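You operate a simulated robot arm through the tools that you are given. There is no shell and no other tool.

The job below is to be done with a simulated robot arm. You get a single attempt, and the scene is never put back.

JOB
Put things in order on the clear part of the assembly bench. At the end: the teal brush stands where the orange block stood; the blue rail buffer from the clear part of the assembly bench stands where the teal brush stood; the white wire brush stands where the grey charge flask stood; the grey charge flask from the clear part of the assembly bench is on the silver splash plate; the orange block stands where the white wire brush stood; whatever was shut is shut again. Leave all else as you found it, and nothing knocked over. Set down upright: charge flask.
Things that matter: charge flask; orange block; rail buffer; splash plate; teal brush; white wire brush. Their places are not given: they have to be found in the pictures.

The check looks at the end state, three seconds after you hand in, the way a careful person would. Anything else that was tipped, shoved, dropped, spilled or broken makes it a failure.

ROBOT AND FRAMES
A 7-joint arm with a two-finger parallel gripper, fixed in place. Base frame: the origin is at the foot of the arm, x ahead of it, y to its left, z up; the work surface is at about z = 0. Lengths are in m, angles in rad, forces in N, time in s.
With the tool pointing down near the work surface it reaches from about 0.22 to 0.58 m from the base axis. Its first joint turns from -1.152 to 1.152 rad. Payload 2.5 kg.
Tool frame: the origin (TCP) lies between the finger pads and is the grasp point; the fingertips stand 0.023 m ahead of it; z points along the fingers, y is the line along which they close. The gripper opens to 0.094 m. The fingers are 0.038 m wide and 0.01 m thick; the gripper's body (0.054 by 0.096 m) begins 0.039 m behind the TCP.
Orientation is told as [roll, pitch, yaw] about the base's x, y, z axes, in that order, counted from this pose: with the fingers straight down and closing along the base's y, the tool's x points along the base's -x, its y along +y and its z along -z.

CONTROLS
- The arm moves only by the tool drive_tool. Its argument "deltas" is a list of rows, each a list of 6 numbers: the shift along the tool's x, y, z in m, then the turn, a rotation vector about the tool's x, y, z in degrees. In form: [[x, y, z, rx, ry, rz], ...]. A call has 1 to 20 rows; each row is the pose to reach, as a shift and turn from the pose commanded when the call began, along the tool's axes at that moment. "fingers" is the opening, from 0 (shut) to 1 (fully open), set as the call begins (left out, the last holds). A row lasts 0.2 s, in which the tool goes at most 0.05 m and 0.15 rad; a call with a longer step from one row to the next is refused whole, and so is a gripper value outside its range. Where a pose cannot be reached the arm comes as near as it can. A force on the tool above 40 N (or 10 N above the force at the start of the call, whichever is more), or a blocked arm, ends the call early, and 0.2 s more pass. Each finger travels about 0.108 m/s and halts on what it meets, pressing with about 29 N; the grip force reading is that of the motor and also rises with nothing between the fingers. The clock runs only during rows and for 0.2 s after the last one: add rows that repeat a pose to give the fingers time. It gives the time, the measured TCP pose, the force on the tool (base axes), the opening and the grip force at its end, in the units of the frame above (readings bear some noise), with the torque about the TCP (base axes, N m) and any sound that the robot's microphone picked up, and new pictures: "views" is both (left out), scene, wrist or none.
- Cameras (640 x 400 px; columns grow to the right, rows downward): "scene" is fixed at [0.1101, -0.397, 0.56]; the picture's right is [0.88, -0.48, 0.00], its down [-0.23, -0.43, -0.87] and it looks along [0.42, 0.77, -0.49] (base axes); focal length 271 px, centre (320, 200). "wrist" rides on the gripper at [0.086, 0.016, -0.075] in the tool frame; the picture's right is [-0.18, 0.98, 0.00], its down [-0.58, -0.11, -0.81] and it looks along [-0.79, -0.15, 0.59] (tool axes); focal length 243 px, centre (320, 200).
- pixel_to_xyz(camera, pixels): for up to 12 pixels [column, row] of the newest picture of that camera ("zoom" is the newest enlarged one), the place [x, y, z] in the base frame of the surface seen there, good to about 0.003 m, but the place of the scene camera against the robot may be out by one fixed shift of up to 0.012 m in any direction. No time passes.
- close_up(camera, box): a new picture of the part [left, top, right, bottom] of that camera's present view, enlarged. No time passes.
- close_job(): hands the job in; it is judged then, once.

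Unless the task says otherwise, let go and move clear before handing in.

The tools are called after "Call:" as name(argument=value, ...) on one line, values as JSON. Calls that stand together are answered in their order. drive_tool: Moves the arm, as the interface text tells. Its arguments: {"type":"object","properties":{"deltas":{"type":"array"},"fingers":{"type":"number"},"views":{"type":"string","enum":["both","scene","wrist","none"]}},"required":["deltas"]} The other tools are called the same way: pixel_to_xyz (camera, pixels) gives the place of the surface under pixels of a picture; close_up (camera, box) takes an enlarged picture of a part of a camera's view; close_job () hands the job in.

At the start:

```text
time: 0.0
tcp_pos: [0.3218, 0.2382, 0.3155]
ee_rot: [-0.001, -0.002, 0.0]
ft_force: [-0.7, 0.4, -0.5]
ft_torque: [-0.01, 0.02, 0.0]
width: 0.0941
grip_force: 0.0
```

scene: 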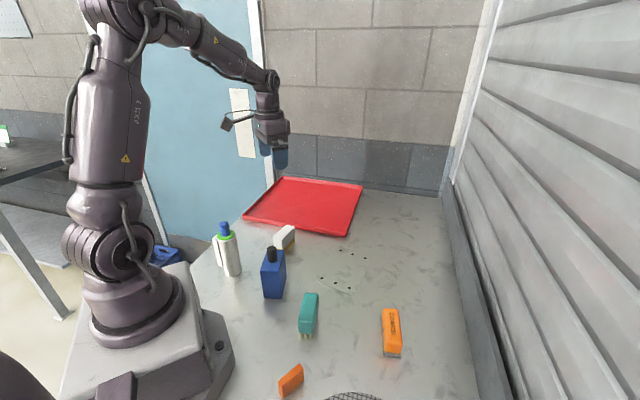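
wrist: 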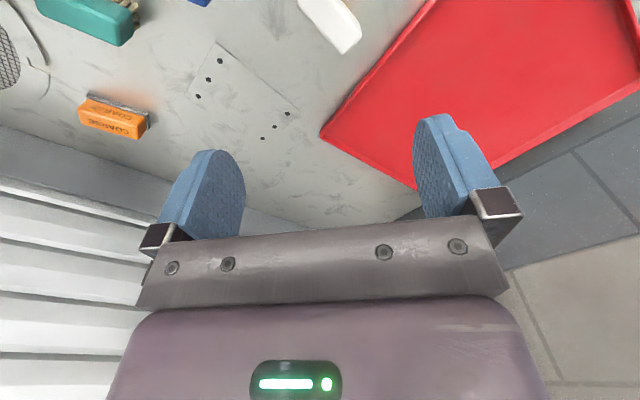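

The scene picture shows a grey flask near (229,250), a blue item near (273,273), a white brush near (285,237), a teal brush near (308,313), orange items at (391,332) and (291,380), a red tray, and a thin plate near (340,270). I'll enlarge the regions to identify each one.

Call:
close_up(camera="scene", box=[190, 200, 310, 310])

Call:
close_up(camera="scene", box=[260, 280, 440, 400])

Call:
close_up(camera="scene", box=[300, 230, 400, 300])

Call:
close_up(camera="wrist", box=[0, 0, 370, 200])

Call:
close_up(camera="scene", box=[0, 100, 220, 300])

```text
3.64 times, centred on (250, 255) of scene
```

zoom: 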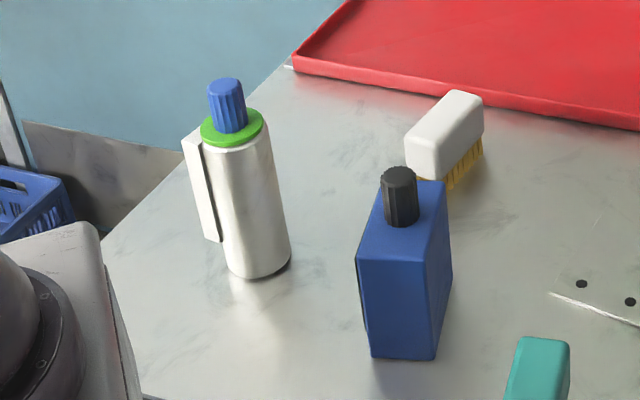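

```text
3.33 times, centred on (350, 340) of scene
```

zoom: 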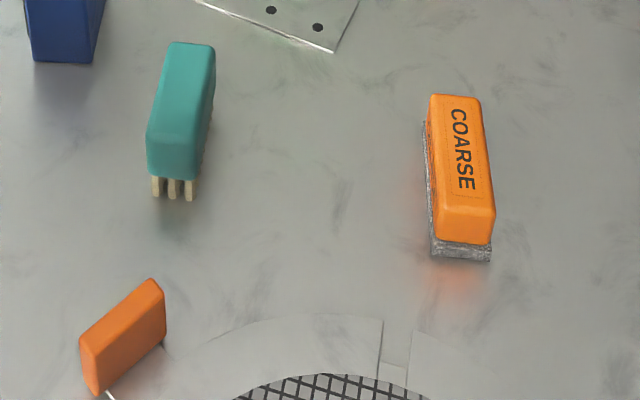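

```text
5.71 times, centred on (350, 265) of scene
```

zoom: 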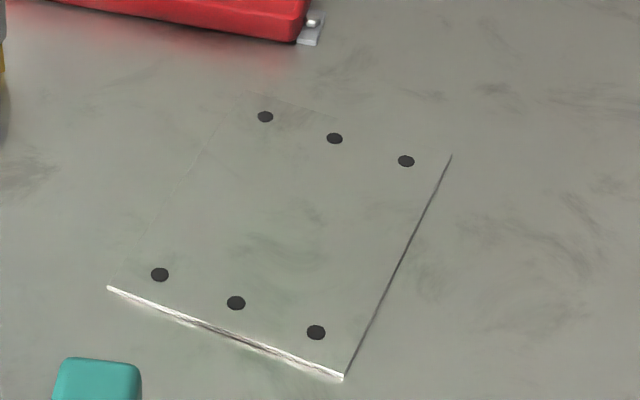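

```text
1.73 times, centred on (185, 100) of wrist
```

zoom: 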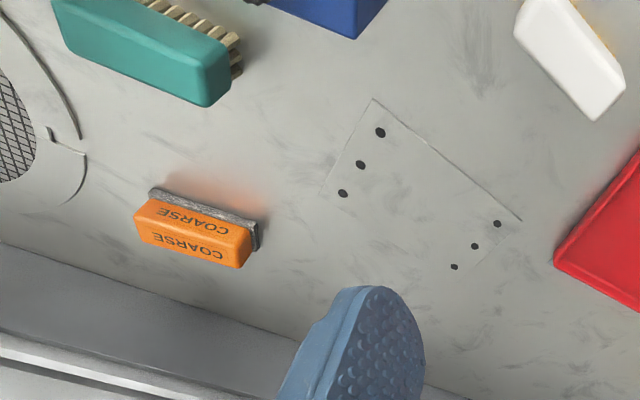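

```text
2.00 times, centred on (110, 200) of scene
```

zoom: 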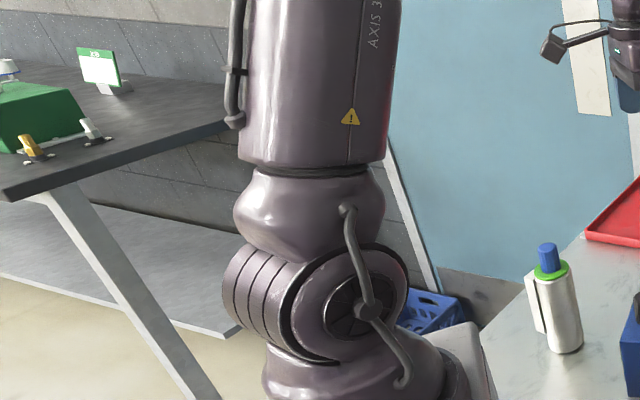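

The two orange items differ: one is marked "COARSE" with an abrasive underside, and the small one at (291,380) has something white beneath it. I'll measure the places of the items and enlarge more before moving.

Call:
pixel_to_xyz(camera="scene", pixels=[[224, 226], [234, 275], [271, 250], [271, 297], [285, 232], [309, 297], [306, 330], [391, 315], [391, 350], [291, 375], [340, 275], [352, 390]])

Call:
close_up(camera="scene", box=[260, 345, 330, 400])

Call:
close_up(camera="scene", box=[360, 295, 430, 370])

Call:
close_up(camera="scene", box=[240, 150, 380, 250])

```text
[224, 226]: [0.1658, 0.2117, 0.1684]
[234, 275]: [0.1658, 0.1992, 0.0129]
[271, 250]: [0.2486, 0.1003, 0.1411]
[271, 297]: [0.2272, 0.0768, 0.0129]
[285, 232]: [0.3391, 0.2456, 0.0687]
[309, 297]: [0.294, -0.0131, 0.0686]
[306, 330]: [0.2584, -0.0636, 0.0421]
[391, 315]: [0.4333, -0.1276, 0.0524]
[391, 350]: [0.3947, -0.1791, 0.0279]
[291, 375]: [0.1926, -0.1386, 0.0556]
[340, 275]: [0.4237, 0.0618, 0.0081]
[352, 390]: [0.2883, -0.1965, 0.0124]
```

```text
7.27 times, centred on (295, 372) of scene
```

zoom: 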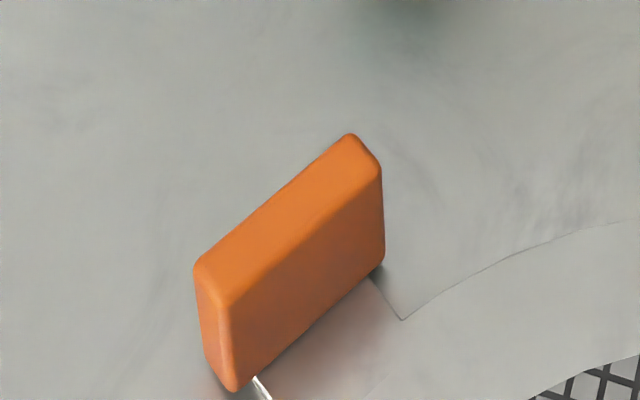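

```text
5.33 times, centred on (395, 332) of scene
```

zoom: 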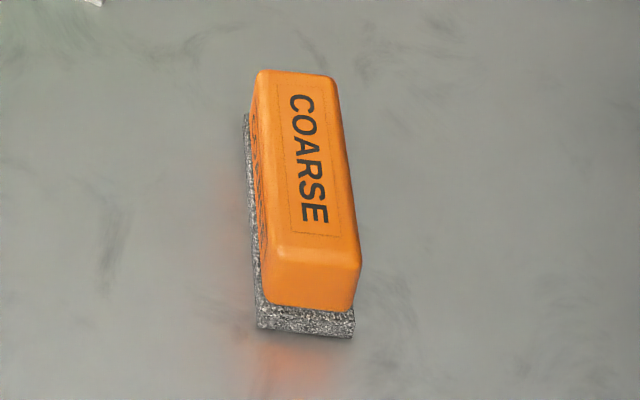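

```text
4.00 times, centred on (310, 200) of scene
```

zoom: 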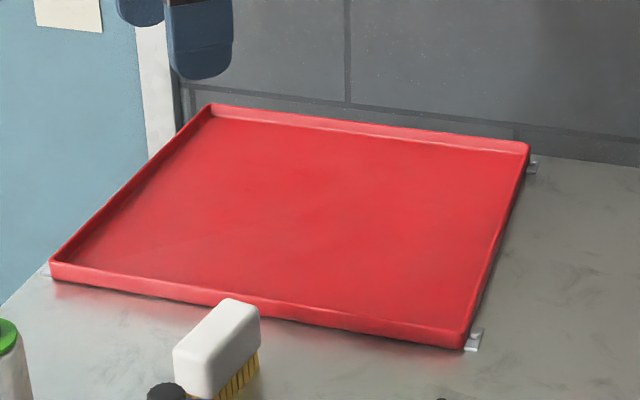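

The grate region at the bottom of the scene picture near (352,395) and the area under the camera aren't visible enough. I'll move the arm up and to the right so the wrist camera can see that side.

Call:
drive_tool(deltas=[[0.007, -0.039, -0.006, 0, 0, 0], [0.014, -0.078, -0.012, 0, 0, 0], [0.021, -0.117, -0.018, 0, 0, 0], [0.028, -0.156, -0.024, 0, 0, 0], [0.035, -0.195, -0.03, 0, 0, 0], [0.042, -0.234, -0.036, 0, 0, 0], [0.049, -0.273, -0.042, 0, 0, 0], [0.056, -0.312, -0.048, 0, 0, 0], [0.063, -0.351, -0.054, 0, 0, 0], [0.07, -0.39, -0.06, 0, 0, 0]], views="both")

```text
time: 2.2
tcp_pos: [0.2528, -0.1481, 0.3764]
ee_rot: [0.001, 0.0, 0.001]
ft_force: [1.0, -0.3, 0.7]
ft_torque: [-0.01, -0.02, -0.01]
width: 0.094
grip_force: 0.0
```

scene: 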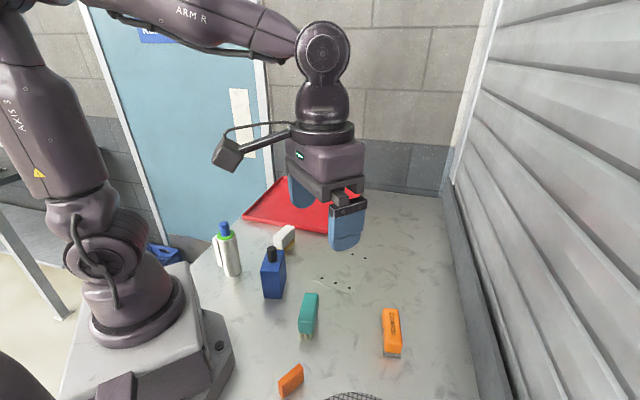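
wrist: 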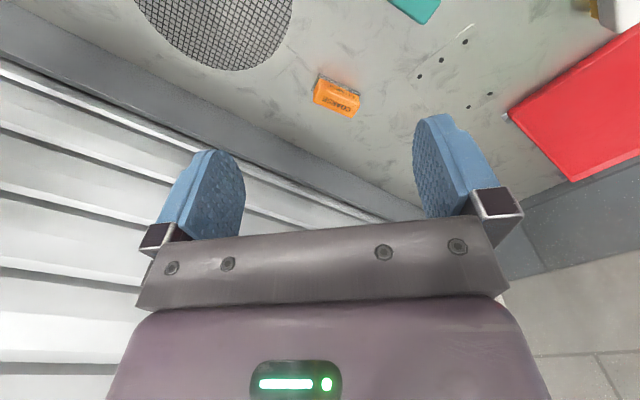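

The wrist view shows a round mesh grate at (215,30), with the area near the base cut off at the top. I'll tilt the wrist so the camera looks more straight down.

Call:
drive_tool(deltas=[[0, 0, 0, 0, 8, 0], [0, 0, 0, 0, 16, 0], [0, 0, -0.01, 0, 24, 0], [0, 0, -0.02, 0, 32, 0], [0, 0, -0.03, 0, 40, 0], [0, 0, -0.03, 0, 46, 0]], views="both")

```text
time: 3.6
tcp_pos: [0.2512, -0.1502, 0.4077]
ee_rot: [0.001, 0.804, 0.001]
ft_force: [0.1, 0.2, 0.9]
ft_torque: [0.0, 0.0, 0.01]
width: 0.0939
grip_force: 0.2
```

scene: 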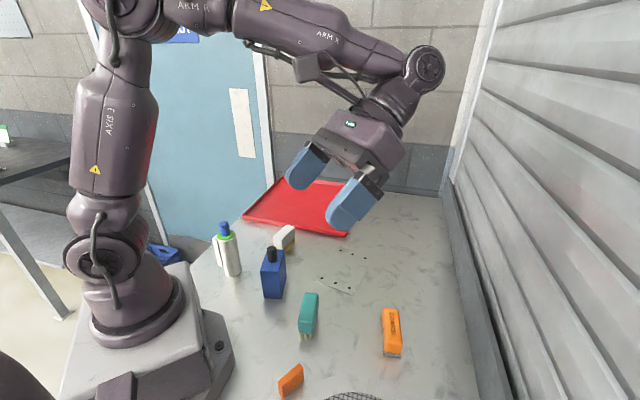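
wrist: 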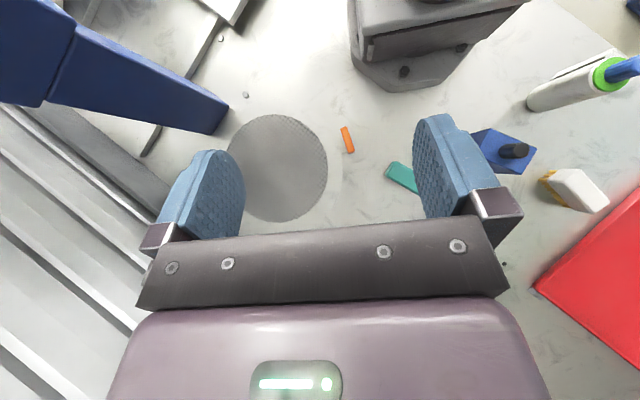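

Now the wrist view shows the grate at (280,165), the base at (430,50), and something dark blue at upper left (100,70). I'll enlarge and measure these.

Call:
close_up(camera="wrist", box=[0, 0, 260, 160])

Call:
close_up(camera="wrist", box=[220, 60, 420, 220])

Call:
close_up(camera="wrist", box=[440, 30, 640, 230])

Call:
pixel_to_xyz(camera="wrist", pixels=[[60, 50], [150, 90], [225, 115], [280, 165], [150, 150], [347, 140], [400, 178], [245, 95], [350, 200], [575, 75], [510, 150], [580, 190]])

```text
2.46 times, centred on (130, 80) of wrist
```

zoom: 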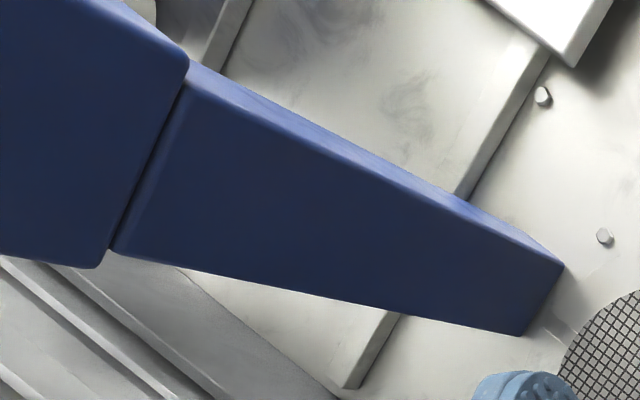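

```text
2.50 times, centred on (320, 140) of wrist
```

zoom: 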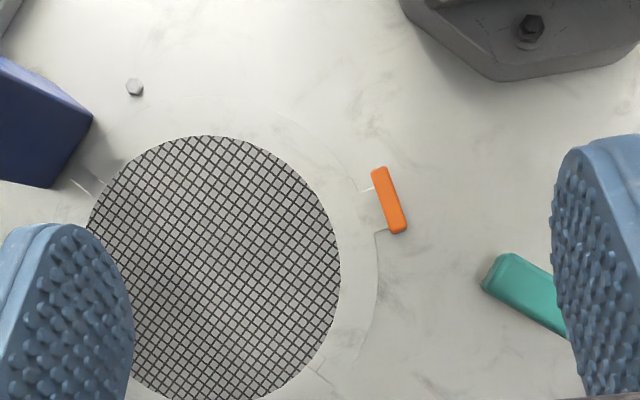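

```text
2.00 times, centred on (540, 130) of wrist
```

zoom: 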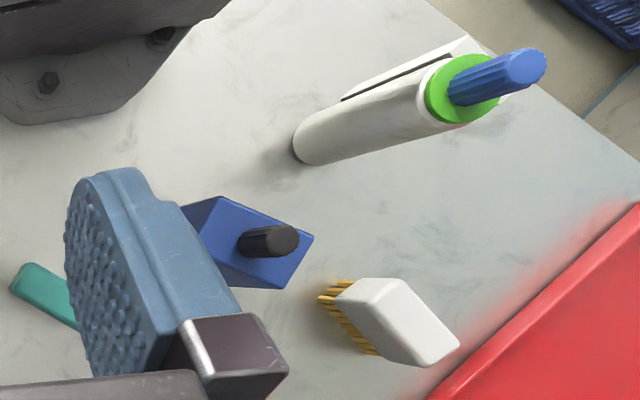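

```text
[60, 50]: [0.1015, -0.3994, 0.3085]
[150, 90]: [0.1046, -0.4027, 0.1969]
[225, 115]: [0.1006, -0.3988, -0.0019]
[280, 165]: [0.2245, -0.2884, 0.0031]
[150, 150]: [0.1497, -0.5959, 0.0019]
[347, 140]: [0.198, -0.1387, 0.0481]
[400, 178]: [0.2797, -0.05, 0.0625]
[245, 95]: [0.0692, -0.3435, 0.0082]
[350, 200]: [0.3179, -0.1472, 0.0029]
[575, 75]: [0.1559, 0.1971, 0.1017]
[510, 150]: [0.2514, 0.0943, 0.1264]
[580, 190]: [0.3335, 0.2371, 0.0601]
```

The blue object at (0.10,-0.40) is the camera mast, and the round mesh at (0.22,-0.29) is part of the bench. Next I'll look closely at the holed plate near (0.42,0.06) and the surrounding objects.

Call:
drive_tool(deltas=[[-0.015, 0.03, 0.0066, 0, -6.6, 0], [-0.03, 0.06, 0.0132, 0, -13.2, 0], [-0.045, 0.09, 0.02, 0, -19.8, 0], [-0.06, 0.12, 0.0265, 0, -26.4, 0], [-0.0755, 0.15, 0.033, 0, -33, 0], [-0.09, 0.18, 0.04, 0, -39.6, 0], [-0.1055, 0.21, 0.0463, 0, -46, 0]], views="both")

```text
time: 5.2
tcp_pos: [0.2919, 0.0559, 0.2987]
ee_rot: [0.001, -0.002, -0.003]
ft_force: [0.1, 1.5, 0.6]
ft_torque: [0.01, 0.0, 0.0]
width: 0.0939
grip_force: 0.0
```

scene: 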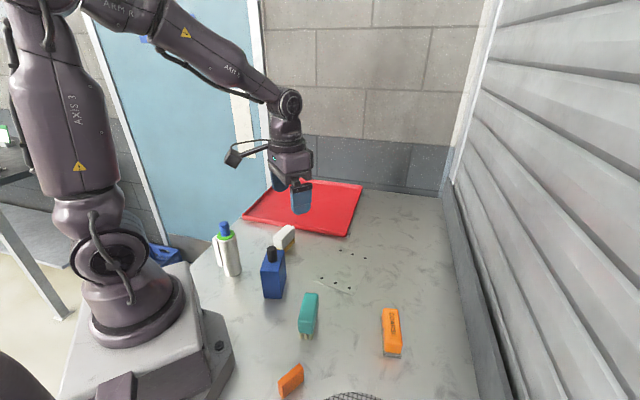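
wrist: 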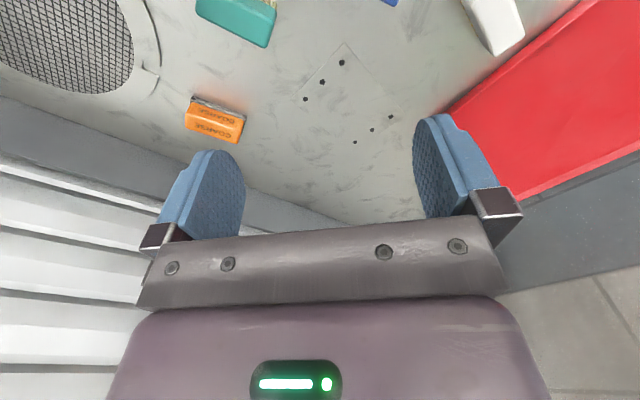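

Call:
close_up(camera="wrist", box=[280, 20, 440, 160])

Call:
close_up(camera="wrist", box=[0, 0, 260, 160])

Call:
pixel_to_xyz(camera="wrist", pixels=[[342, 42], [342, 63], [305, 99], [296, 109], [390, 117], [355, 142], [385, 100], [350, 90], [280, 130], [300, 60], [420, 60], [40, 40]])

Call:
pixel_to_xyz(camera="scene", pixels=[[319, 281], [360, 296], [379, 258], [345, 246], [340, 270], [400, 270], [320, 265], [345, 305], [330, 320], [370, 240], [380, 280], [412, 240]])

```text
2.86 times, centred on (360, 90) of wrist
```

zoom: 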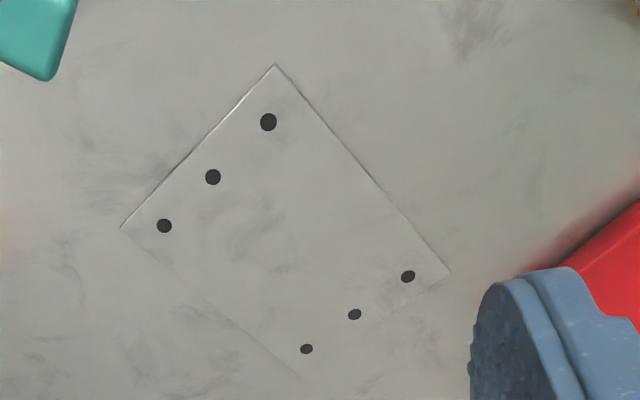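

```text
2.46 times, centred on (130, 80) of wrist
```

zoom: 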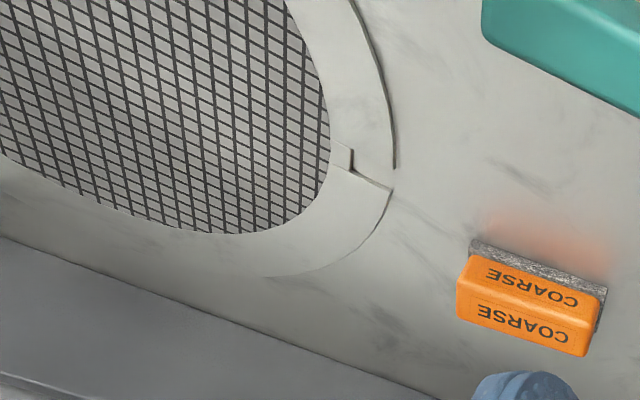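

```text
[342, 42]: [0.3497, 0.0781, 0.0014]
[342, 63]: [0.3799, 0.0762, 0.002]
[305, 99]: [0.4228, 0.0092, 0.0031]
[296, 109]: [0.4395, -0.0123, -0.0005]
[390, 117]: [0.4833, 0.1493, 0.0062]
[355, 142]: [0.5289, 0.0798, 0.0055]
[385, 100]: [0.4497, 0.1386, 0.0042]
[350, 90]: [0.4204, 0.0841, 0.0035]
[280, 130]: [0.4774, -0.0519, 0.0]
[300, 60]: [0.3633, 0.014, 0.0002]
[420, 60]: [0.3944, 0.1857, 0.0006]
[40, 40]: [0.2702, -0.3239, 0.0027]
```

```text
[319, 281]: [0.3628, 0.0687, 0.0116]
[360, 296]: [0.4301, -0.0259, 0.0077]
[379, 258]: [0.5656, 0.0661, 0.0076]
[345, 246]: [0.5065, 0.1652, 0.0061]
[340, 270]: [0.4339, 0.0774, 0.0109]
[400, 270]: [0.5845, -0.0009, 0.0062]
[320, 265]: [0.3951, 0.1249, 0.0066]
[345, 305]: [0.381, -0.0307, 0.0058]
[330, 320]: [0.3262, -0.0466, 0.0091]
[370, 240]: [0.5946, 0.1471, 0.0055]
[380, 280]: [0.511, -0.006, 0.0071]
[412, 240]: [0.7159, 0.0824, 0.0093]
```

The holed plate spans roughly (0.35,0.08) to (0.53,0.08) and is about 3 mm thick. I'll now look closely at the small orange piece by the mesh at (0.198,-0.139) to tell whether it is a loose object or part of a fixture.

Call:
drive_tool(deltas=[[0.0, -0.03, 0.0, 0, 7, 0], [0.0, -0.06, 0.0, 0, 14, 0], [0.0, -0.09, 0.0, 0, 21, 0], [0.0, -0.12, 0.0, 0, 28, 0], [0.0, -0.15, 0.0, 0, 35, 0], [0.0, -0.18, 0.0, 0, 42, 0]], views="wrist")

```text
time: 6.6
tcp_pos: [0.2891, -0.1212, 0.2997]
ee_rot: [0.0, 0.735, 0.002]
ft_force: [0.9, 0.7, 0.4]
ft_torque: [-0.01, -0.01, 0.0]
width: 0.0943
grip_force: 0.0
```

wrist: 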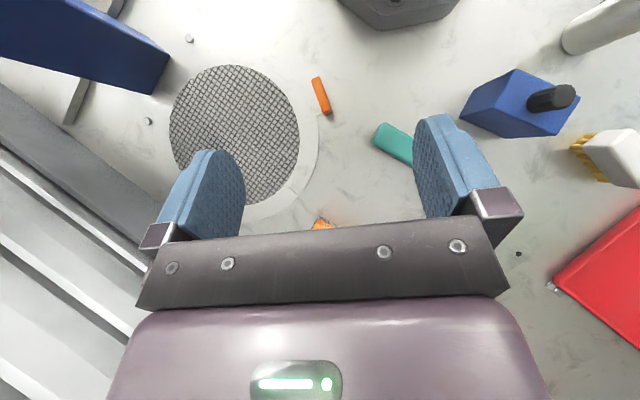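

Call:
close_up(camera="wrist", box=[150, 40, 350, 220])

Call:
close_up(camera="wrist", box=[280, 60, 360, 130])

Call:
close_up(camera="scene", box=[250, 340, 420, 400])

Call:
pixel_to_xyz(camera="wrist", pixels=[[315, 80], [328, 110], [235, 135], [305, 130], [290, 180], [200, 90], [190, 38], [149, 121], [310, 150], [330, 150], [340, 100], [345, 60]])

```text
2.22 times, centred on (250, 130) of wrist
```

zoom: 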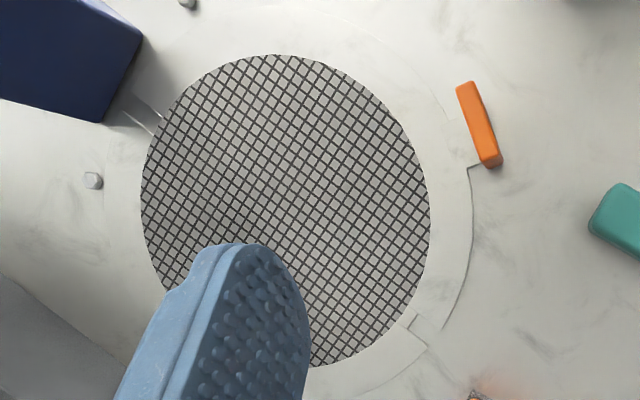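

```text
5.71 times, centred on (320, 95) of wrist
```

zoom: 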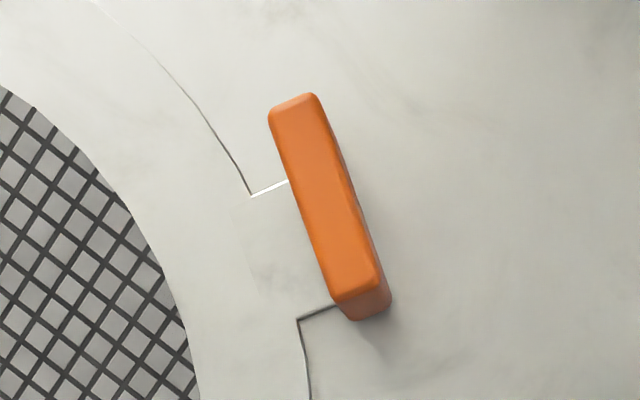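

```text
3.76 times, centred on (335, 370) of scene
```

zoom: 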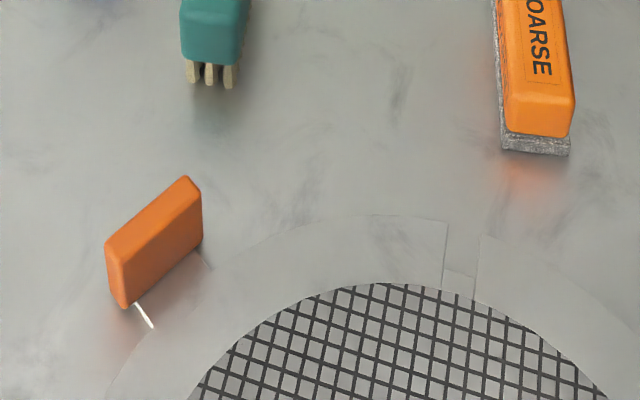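

```text
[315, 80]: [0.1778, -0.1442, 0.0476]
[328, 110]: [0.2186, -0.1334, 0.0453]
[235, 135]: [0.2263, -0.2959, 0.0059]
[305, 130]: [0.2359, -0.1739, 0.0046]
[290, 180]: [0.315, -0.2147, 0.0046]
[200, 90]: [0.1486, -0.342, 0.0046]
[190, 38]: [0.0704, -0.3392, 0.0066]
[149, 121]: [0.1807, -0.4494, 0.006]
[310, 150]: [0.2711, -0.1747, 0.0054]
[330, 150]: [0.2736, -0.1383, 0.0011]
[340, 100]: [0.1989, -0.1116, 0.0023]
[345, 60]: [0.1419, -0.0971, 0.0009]
```

The small orange piece is a handle on the tab of the round vent's ring, so it's a fixture and I'll leave it alone. The orange block is therefore the COARSE one. Now I'll move to view the flask, white brush and blue buffer.

Call:
drive_tool(deltas=[[-0.004, 0.036, -0.009, 0, 0, 0], [-0.008, 0.072, -0.018, 0, 0, 0], [-0.012, 0.108, -0.027, 0, 0, 0], [-0.016, 0.145, -0.035, 0, 0, 0], [-0.02, 0.181, -0.044, 0, 0, 0], [-0.024, 0.217, -0.053, 0, 0, 0], [-0.028, 0.254, -0.061, 0, 0, 0], [-0.032, 0.29, -0.069, 0, 0, 0]], views="both")

```text
time: 8.4
tcp_pos: [0.3613, 0.1651, 0.3291]
ee_rot: [-0.003, 0.736, -0.002]
ft_force: [-0.1, 0.1, -0.3]
ft_torque: [0.0, -0.04, 0.0]
width: 0.0942
grip_force: 0.0
```

scene: 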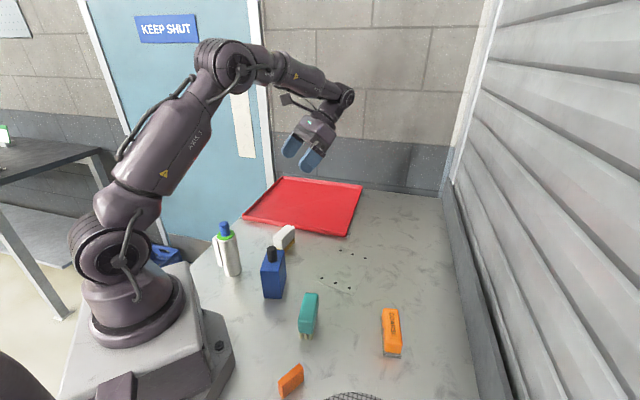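
wrist: 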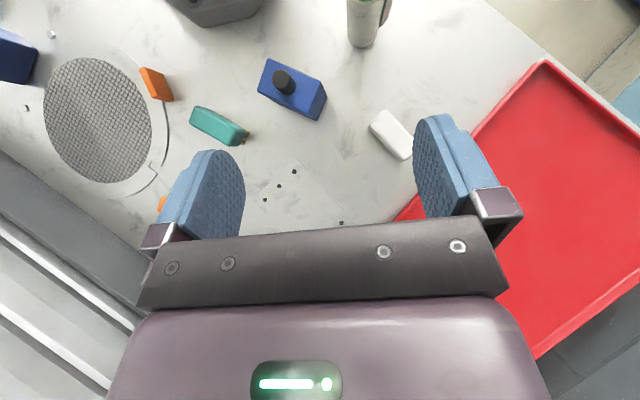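

From here the wrist view shows teal (218,126), buffer (290,90), white brush (392,135) and flask base (365,30). I'll enlarge them and read points on their tops.

Call:
close_up(camera="wrist", box=[240, 30, 430, 170])

Call:
pixel_to_xyz(camera="wrist", pixels=[[268, 60], [323, 80], [310, 105], [260, 88], [283, 82], [388, 112], [412, 135], [403, 158], [371, 128], [392, 135], [196, 108], [247, 132]])

Call:
close_up(camera="wrist", box=[320, 0, 440, 60])

Call:
close_up(camera="scene", box=[205, 210, 255, 285])

```text
2.86 times, centred on (335, 100) of wrist
```

zoom: 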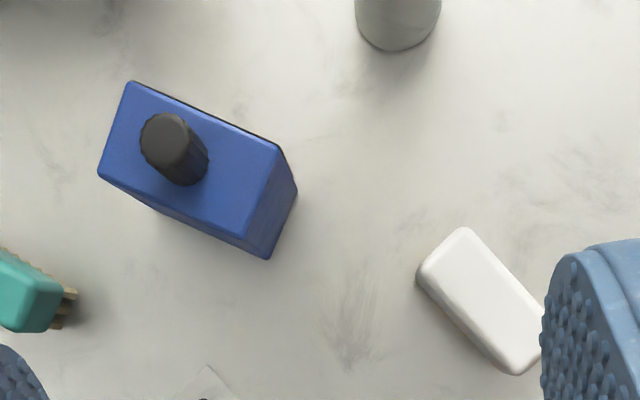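

```text
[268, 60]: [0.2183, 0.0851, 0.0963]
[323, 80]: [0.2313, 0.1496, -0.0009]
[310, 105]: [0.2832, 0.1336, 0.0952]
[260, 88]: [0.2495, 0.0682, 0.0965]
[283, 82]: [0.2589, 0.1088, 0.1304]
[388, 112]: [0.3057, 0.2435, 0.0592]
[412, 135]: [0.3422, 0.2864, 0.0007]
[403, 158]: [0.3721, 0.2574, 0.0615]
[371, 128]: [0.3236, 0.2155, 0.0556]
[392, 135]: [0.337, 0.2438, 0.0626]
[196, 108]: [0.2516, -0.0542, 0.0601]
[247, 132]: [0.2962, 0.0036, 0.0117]
```

```text
5.33 times, centred on (380, 30) of wrist
```

zoom: 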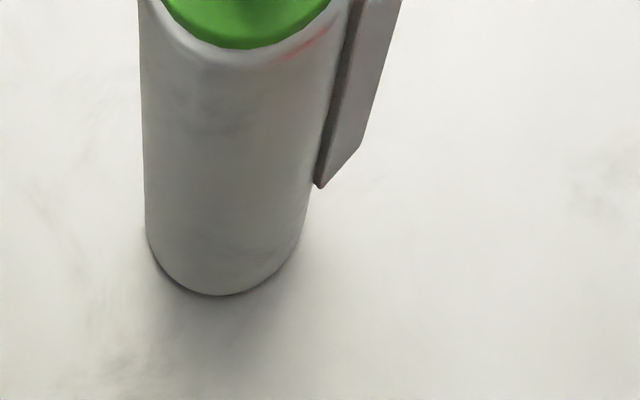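

```text
5.33 times, centred on (230, 248) of scene
```

zoom: 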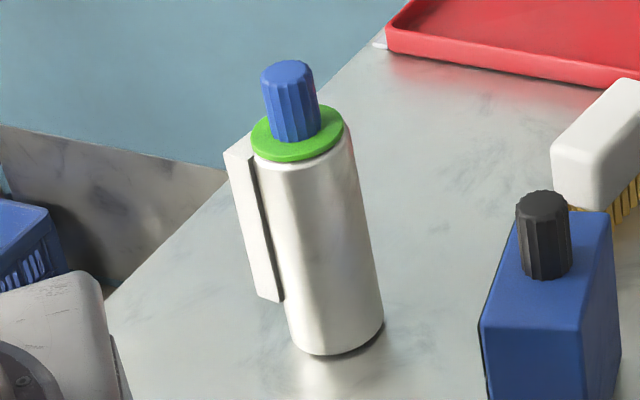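

The flask has a flat side plate (a handle) on its far-left side, so I need its bearing to choose the grip direction. I'll move closer above the flask.

Call:
drive_tool(deltas=[[0.022, 0.006, 0.02, 0, 0, 0], [0.044, 0.012, 0.04, 0, 0, 0], [0.067, 0.018, 0.06, 0, 0, 0], [0.089, 0.025, 0.08, 0, 0, 0]], views="both")

```text
time: 9.4
tcp_pos: [0.2452, 0.1917, 0.3279]
ee_rot: [0.001, 0.733, 0.001]
ft_force: [0.4, -0.6, -0.5]
ft_torque: [0.02, -0.01, -0.01]
width: 0.0941
grip_force: 0.0
```

scene: 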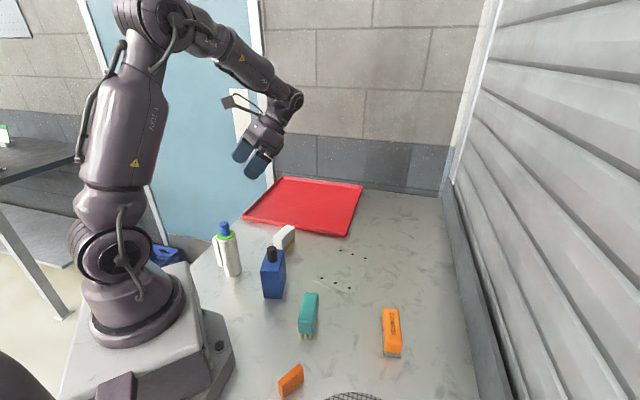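
wrist: 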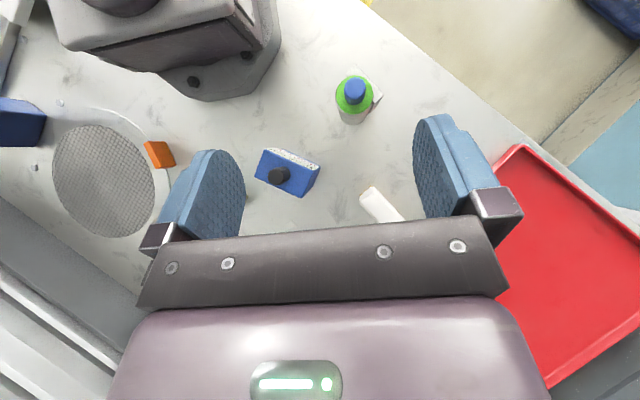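

Call:
close_up(camera="wrist", box=[320, 55, 400, 135])

Call:
pixel_to_xyz(camera="zoom", pixels=[[280, 290], [280, 160], [200, 330], [360, 330], [280, 420], [430, 330], [480, 330], [300, 150], [330, 125], [290, 540], [400, 300], [200, 420]])

Call:
close_up(camera="wrist", box=[240, 130, 340, 210])

```text
5.00 times, centred on (360, 95) of wrist
```

zoom: 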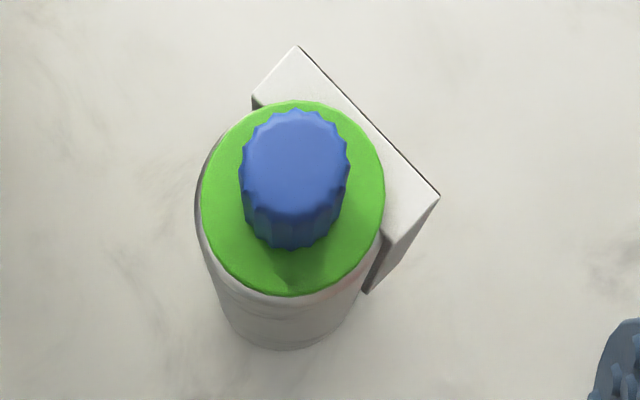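

```text
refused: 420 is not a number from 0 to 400
```

```text
5.00 times, centred on (290, 170) of wrist
```

zoom: 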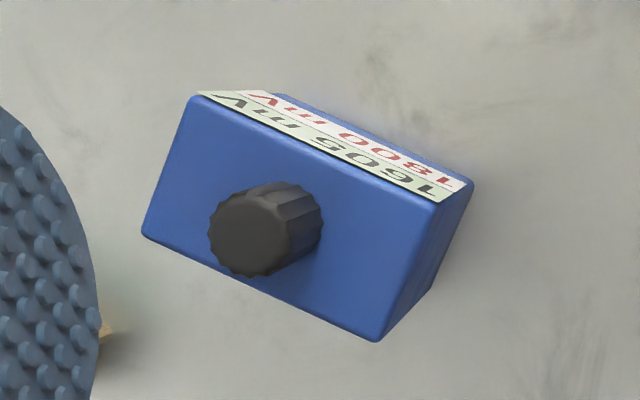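

The flask's side plate lies toward (-x,+y). I'll read exact points on its cap, ring and plate, and on the buffer.

Call:
close_up(camera="wrist", box=[320, 55, 400, 135])

Call:
pixel_to_xyz(camera="zoom", pixels=[[293, 150], [293, 105], [220, 200], [370, 200], [290, 280], [297, 50], [435, 195], [420, 195], [395, 185], [275, 85], [275, 335], [350, 300]])

Call:
pixel_to_xyz(camera="wrist", pixels=[[264, 150], [320, 164], [316, 190], [304, 196], [258, 177], [279, 175], [372, 190], [362, 205], [365, 190], [400, 218], [157, 155], [160, 150]])

```text
5.00 times, centred on (360, 95) of wrist
```

zoom: 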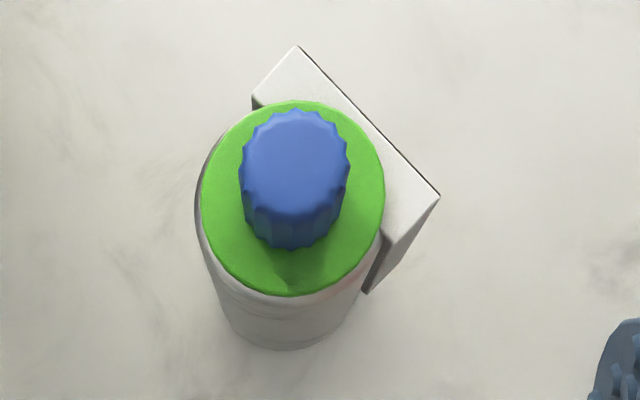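

```text
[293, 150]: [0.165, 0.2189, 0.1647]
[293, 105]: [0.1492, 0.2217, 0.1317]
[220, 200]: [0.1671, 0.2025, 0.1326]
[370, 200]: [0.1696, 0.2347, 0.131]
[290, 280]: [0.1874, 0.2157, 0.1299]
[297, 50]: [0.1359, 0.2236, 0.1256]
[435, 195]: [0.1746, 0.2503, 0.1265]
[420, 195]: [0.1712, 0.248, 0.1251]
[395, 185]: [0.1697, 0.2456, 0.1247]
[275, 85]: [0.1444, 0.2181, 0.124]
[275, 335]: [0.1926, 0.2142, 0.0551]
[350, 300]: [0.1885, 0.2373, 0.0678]
```

```text
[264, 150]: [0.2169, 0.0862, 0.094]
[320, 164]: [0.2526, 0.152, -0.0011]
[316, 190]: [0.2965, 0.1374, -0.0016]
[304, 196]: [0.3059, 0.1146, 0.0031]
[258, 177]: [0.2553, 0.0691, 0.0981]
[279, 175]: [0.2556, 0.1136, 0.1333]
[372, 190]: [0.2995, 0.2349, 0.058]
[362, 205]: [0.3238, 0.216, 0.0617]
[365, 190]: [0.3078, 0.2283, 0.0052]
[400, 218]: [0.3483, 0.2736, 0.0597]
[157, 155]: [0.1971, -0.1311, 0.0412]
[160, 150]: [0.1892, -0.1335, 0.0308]
```

The flask axis is about (0.169,0.218), with its cap top at z≈0.165, the ring at 0.131, and the side plate facing azimuth ≈125°. I'll straighten the tool and move above the flask before turning the grip.

Call:
drive_tool(deltas=[[0.0025, 0.003, 0.0085, 0, -7, 0], [0.005, 0.006, 0.017, 0, -14, 0], [0.0075, 0.009, 0.0255, 0, -21, 0], [0.01, 0.012, 0.034, 0, -28, 0], [0.0125, 0.015, 0.0425, 0, -35, 0], [0.0147, 0.018, 0.0509, 0, -42, 0]], views="both")

```text
time: 10.8
tcp_pos: [0.196, 0.21, 0.3005]
ee_rot: [0.001, -0.001, -0.001]
ft_force: [0.5, 0.6, 0.1]
ft_torque: [-0.01, 0.03, 0.03]
width: 0.0941
grip_force: 0.1
```

scene: 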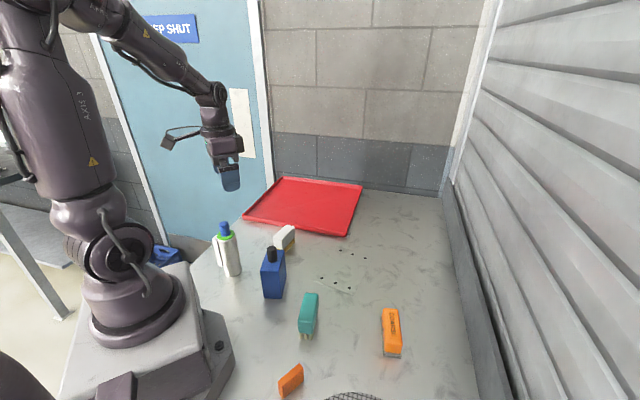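
wrist: 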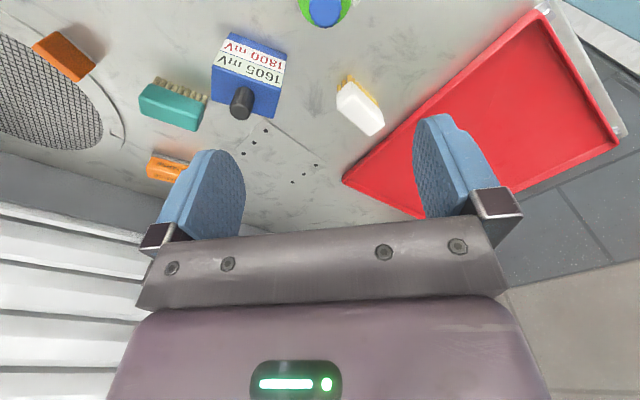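

The tool is vertical now. I'll turn it by 35° yaw and position it above the flask at z≈0.25 before checking alignment.

Call:
drive_tool(deltas=[[0.005, 0.002, 0.008, 0, 0, -7], [0.01, 0.004, 0.016, 0, 0, -14], [0.015, 0.006, 0.024, 0, 0, -21], [0.021, 0.008, 0.032, 0, 0, -28], [0.027, 0.009, 0.04, 0, 0, -35]], views="both")

```text
time: 12.0
tcp_pos: [0.1706, 0.2213, 0.2607]
ee_rot: [-0.001, -0.001, 0.612]
ft_force: [0.2, -0.3, 0.0]
ft_torque: [0.02, 0.05, 0.02]
width: 0.0941
grip_force: 0.2
```

scene: 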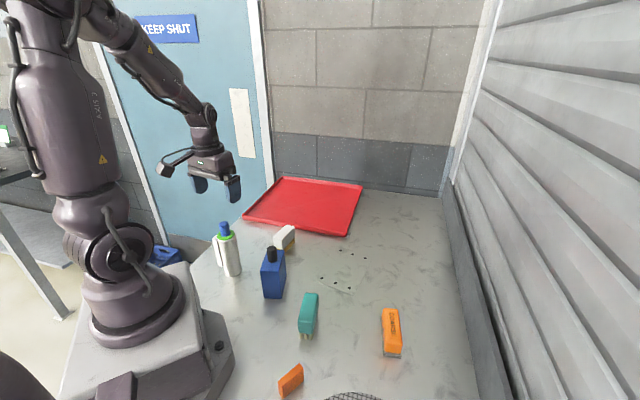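
wrist: 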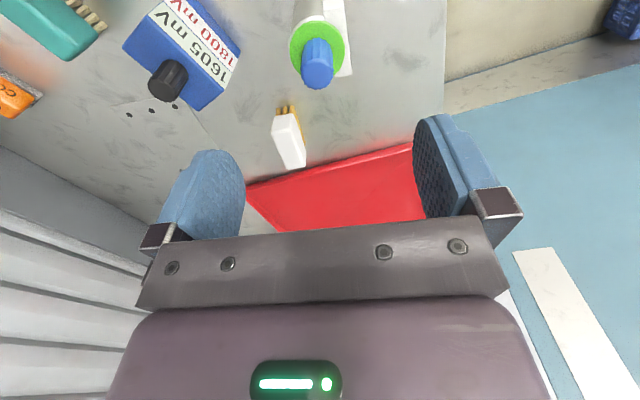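

With the yaw turned, the flask shows at (318,55) with its side plate on the right edge, facing a finger. I'll measure the cap and ring again from here.

Call:
close_up(camera="wrist", box=[270, 0, 370, 100])

Call:
pixel_to_xyz(camera="wrist", pixels=[[318, 81], [318, 62], [293, 48], [341, 48], [317, 24], [350, 70], [335, 5], [348, 40], [300, 10], [350, 10]])

```text
4.00 times, centred on (320, 50) of wrist
```

zoom: 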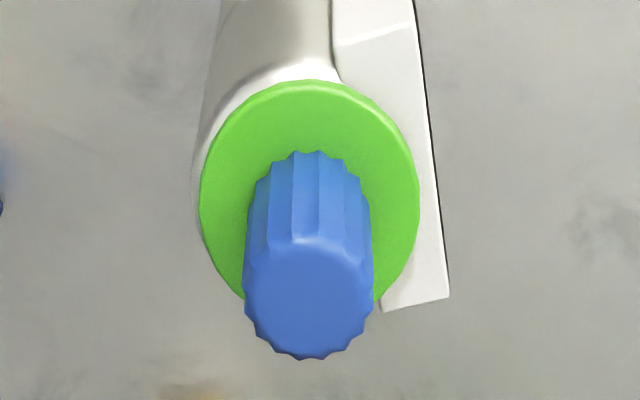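

```text
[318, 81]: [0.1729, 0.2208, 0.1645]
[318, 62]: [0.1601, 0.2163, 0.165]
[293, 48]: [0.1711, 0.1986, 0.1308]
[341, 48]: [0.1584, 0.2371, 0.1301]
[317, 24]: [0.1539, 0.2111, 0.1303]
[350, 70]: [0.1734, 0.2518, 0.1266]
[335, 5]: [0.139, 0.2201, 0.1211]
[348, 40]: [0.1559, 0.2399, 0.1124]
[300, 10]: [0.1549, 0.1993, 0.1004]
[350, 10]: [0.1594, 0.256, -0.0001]
```

The flask centre reads ≈(0.168,0.219), matching the earlier estimate, with the ring about 0.046 m wide. I'll descend straight down to z≈0.133, which keeps the palm just above the cap.

Call:
drive_tool(deltas=[[0.001, 0, 0.04, 0, 0, 0], [0.002, 0, 0.075, 0, 0, 0], [0.003, 0, 0.1, 0, 0, 0], [0.003, 0, 0.115, 0, 0, 0], [0.003, 0, 0.1275, 0, 0, 0]], views="both")

```text
time: 13.2
tcp_pos: [0.167, 0.2184, 0.1327]
ee_rot: [-0.001, 0.001, 0.611]
ft_force: [0.5, -0.3, 0.0]
ft_torque: [0.02, 0.01, 0.0]
width: 0.094
grip_force: 0.0
```

scene: 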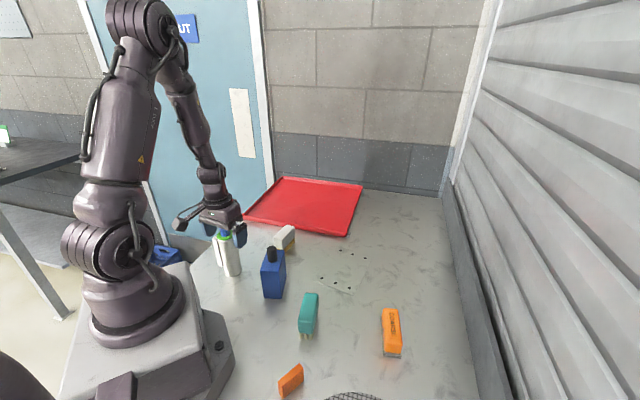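
wrist: 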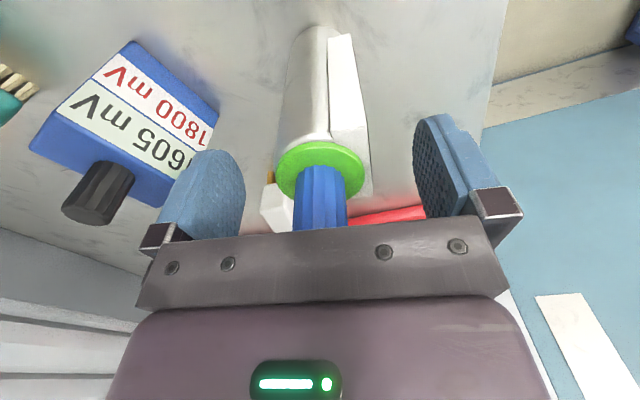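

The fingers straddle the flask with nothing touching, and the ring at (318,165) is centred between the pads. I'll close the grip now.

Call:
drive_tool(deltas=[[0, 0, 0, 0, 0, 0], [0, 0, 0, 0, 0, 0], [0, 0, 0, 0, 0, 0], [0, 0, 0, 0, 0, 0]], fingers=0, views="both")

```text
time: 14.2
tcp_pos: [0.1671, 0.2191, 0.1322]
ee_rot: [0.001, 0.001, 0.612]
ft_force: [-0.2, 0.5, 1.3]
ft_torque: [-0.01, -0.01, 0.01]
width: 0.0468
grip_force: 29.2
```

scene: 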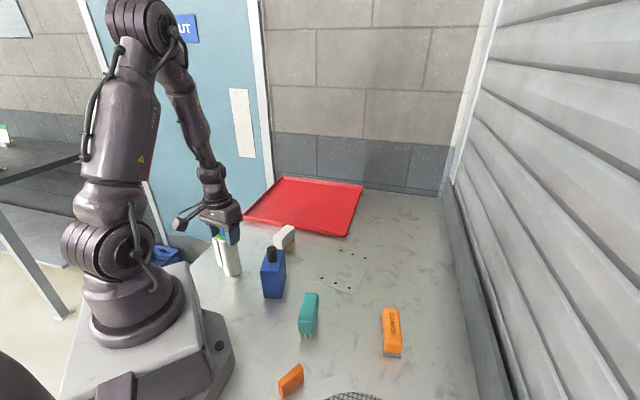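
wrist: 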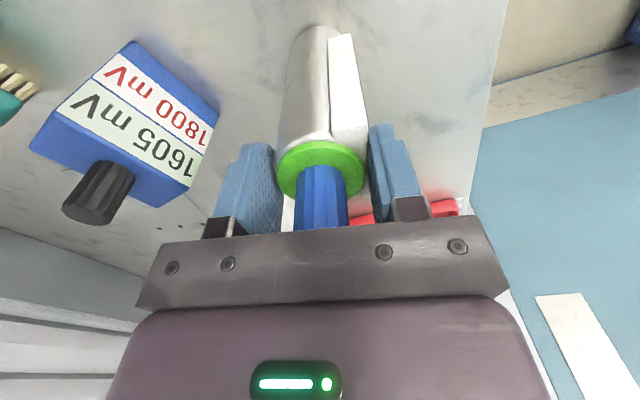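

The grip holds at width 0.0468 with 29 N. I'll lift the flask straight up, slowly at first.

Call:
drive_tool(deltas=[[0, 0, -0.006, 0, 0, 0], [0, 0, -0.015, 0, 0, 0], [0, 0, -0.035, 0, 0, 0], [0, 0, -0.065, 0, 0, 0], [0, 0, -0.1, 0, 0, 0], [0, 0, -0.135, 0, 0, 0], [0, 0, -0.155, 0, 0, 0], [0, 0, -0.155, 0, 0, 0]], views="both")

```text
time: 16.0
tcp_pos: [0.1676, 0.2166, 0.2862]
ee_rot: [-0.001, 0.0, 0.61]
ft_force: [-0.5, -0.7, -3.9]
ft_torque: [-0.02, 0.02, -0.05]
width: 0.0464
grip_force: 29.2
```

scene: 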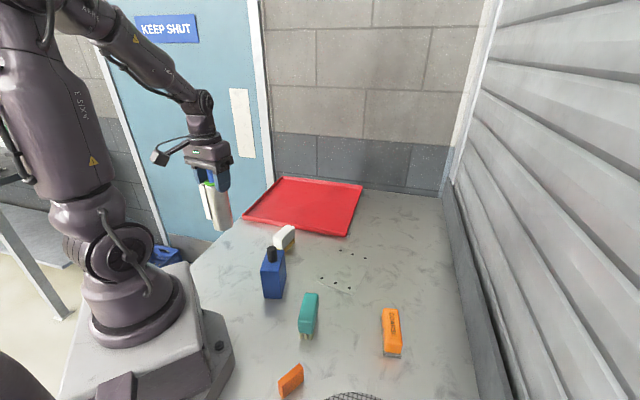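
wrist: 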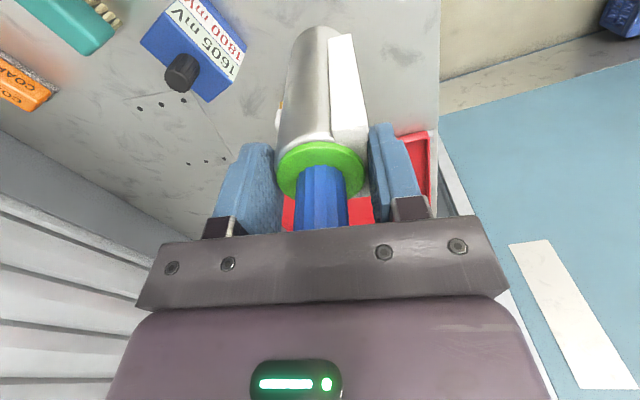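

The flask hangs upright with about 4 N of weight. Before carrying it over, I'll pin down the plate's centre from its holes in the scene view and compare that with the earlier wrist readings.

Call:
pixel_to_xyz(camera="scene", pixels=[[322, 278], [349, 288], [340, 250.5], [365, 258], [313, 280], [354, 296], [373, 257], [337, 246], [335, 283], [352.6, 254]])

Call:
pixel_to_xyz(camera="wrist", pixels=[[139, 108], [158, 103], [184, 100], [190, 163], [206, 161], [224, 158], [100, 20], [190, 75], [25, 85]])

Call:
close_up(camera="wrist", box=[0, 0, 300, 190])

```text
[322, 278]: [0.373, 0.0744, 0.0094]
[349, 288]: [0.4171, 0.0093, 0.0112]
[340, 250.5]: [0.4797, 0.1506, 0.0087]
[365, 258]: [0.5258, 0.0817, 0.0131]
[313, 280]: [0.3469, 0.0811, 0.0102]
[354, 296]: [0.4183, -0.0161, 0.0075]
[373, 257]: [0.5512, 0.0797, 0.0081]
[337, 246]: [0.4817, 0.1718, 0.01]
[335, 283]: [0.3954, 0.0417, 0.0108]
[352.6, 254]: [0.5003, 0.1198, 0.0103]
```

```text
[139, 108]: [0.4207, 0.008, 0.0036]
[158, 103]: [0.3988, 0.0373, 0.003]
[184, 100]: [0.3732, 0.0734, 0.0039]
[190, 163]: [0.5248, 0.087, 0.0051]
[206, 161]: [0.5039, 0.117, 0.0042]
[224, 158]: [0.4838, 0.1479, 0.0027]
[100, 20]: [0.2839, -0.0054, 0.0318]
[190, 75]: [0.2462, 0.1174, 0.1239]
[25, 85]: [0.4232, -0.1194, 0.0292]
```

```text
2.11 times, centred on (150, 95) of wrist
```

zoom: 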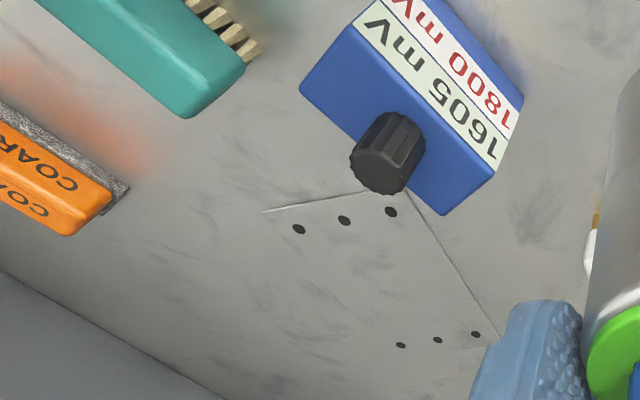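

Both cameras agree that the plate's centre is about (0.451,0.079), with its surface at z≈0.003. I'll carry the flask there at the current height.

Call:
drive_tool(deltas=[[-0.006, -0.011, 0, 0, 0, 0], [-0.0183, -0.0332, 0, 0, 0, 0], [-0.0335, -0.0608, 0, 0, 0, 0], [-0.0503, -0.0912, 0, 0, 0, 0], [-0.067, -0.1217, 0, 0, 0, 0], [-0.0838, -0.1521, 0, 0, 0, 0], [-0.1005, -0.1825, 0, 0, 0, 0], [-0.1173, -0.2129, 0, 0, 0, 0], [-0.1325, -0.2406, 0, 0, 0, 0], [-0.1447, -0.2627, 0, 0, 0, 0], [-0.1508, -0.2737, 0, 0, 0, 0], [-0.1523, -0.2765, 0, 0, 0, 0]], views="both")

```text
time: 18.6
tcp_pos: [0.4505, 0.0788, 0.2865]
ee_rot: [0.0, 0.0, 0.61]
ft_force: [-0.2, -0.3, -4.0]
ft_torque: [-0.04, 0.02, 0.01]
width: 0.0465
grip_force: 29.6
```

scene: 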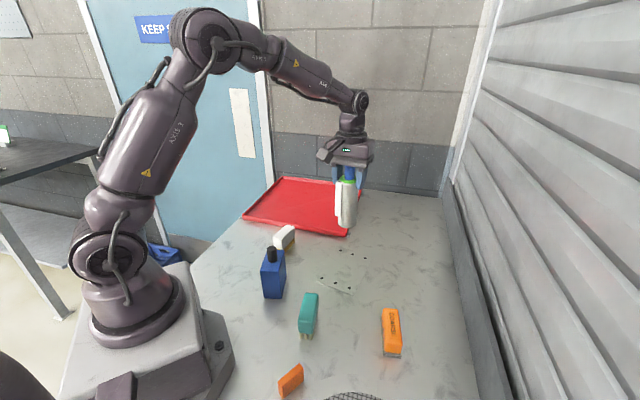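
wrist: 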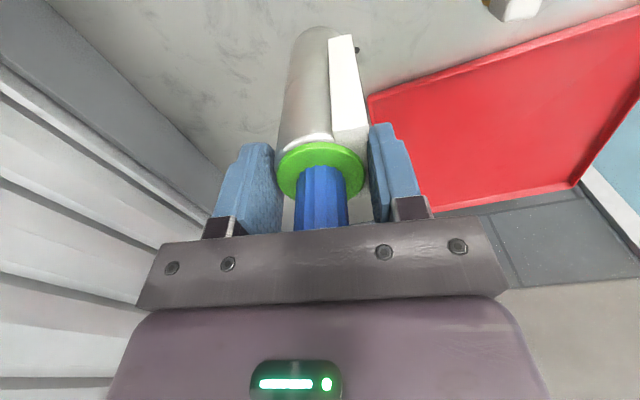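

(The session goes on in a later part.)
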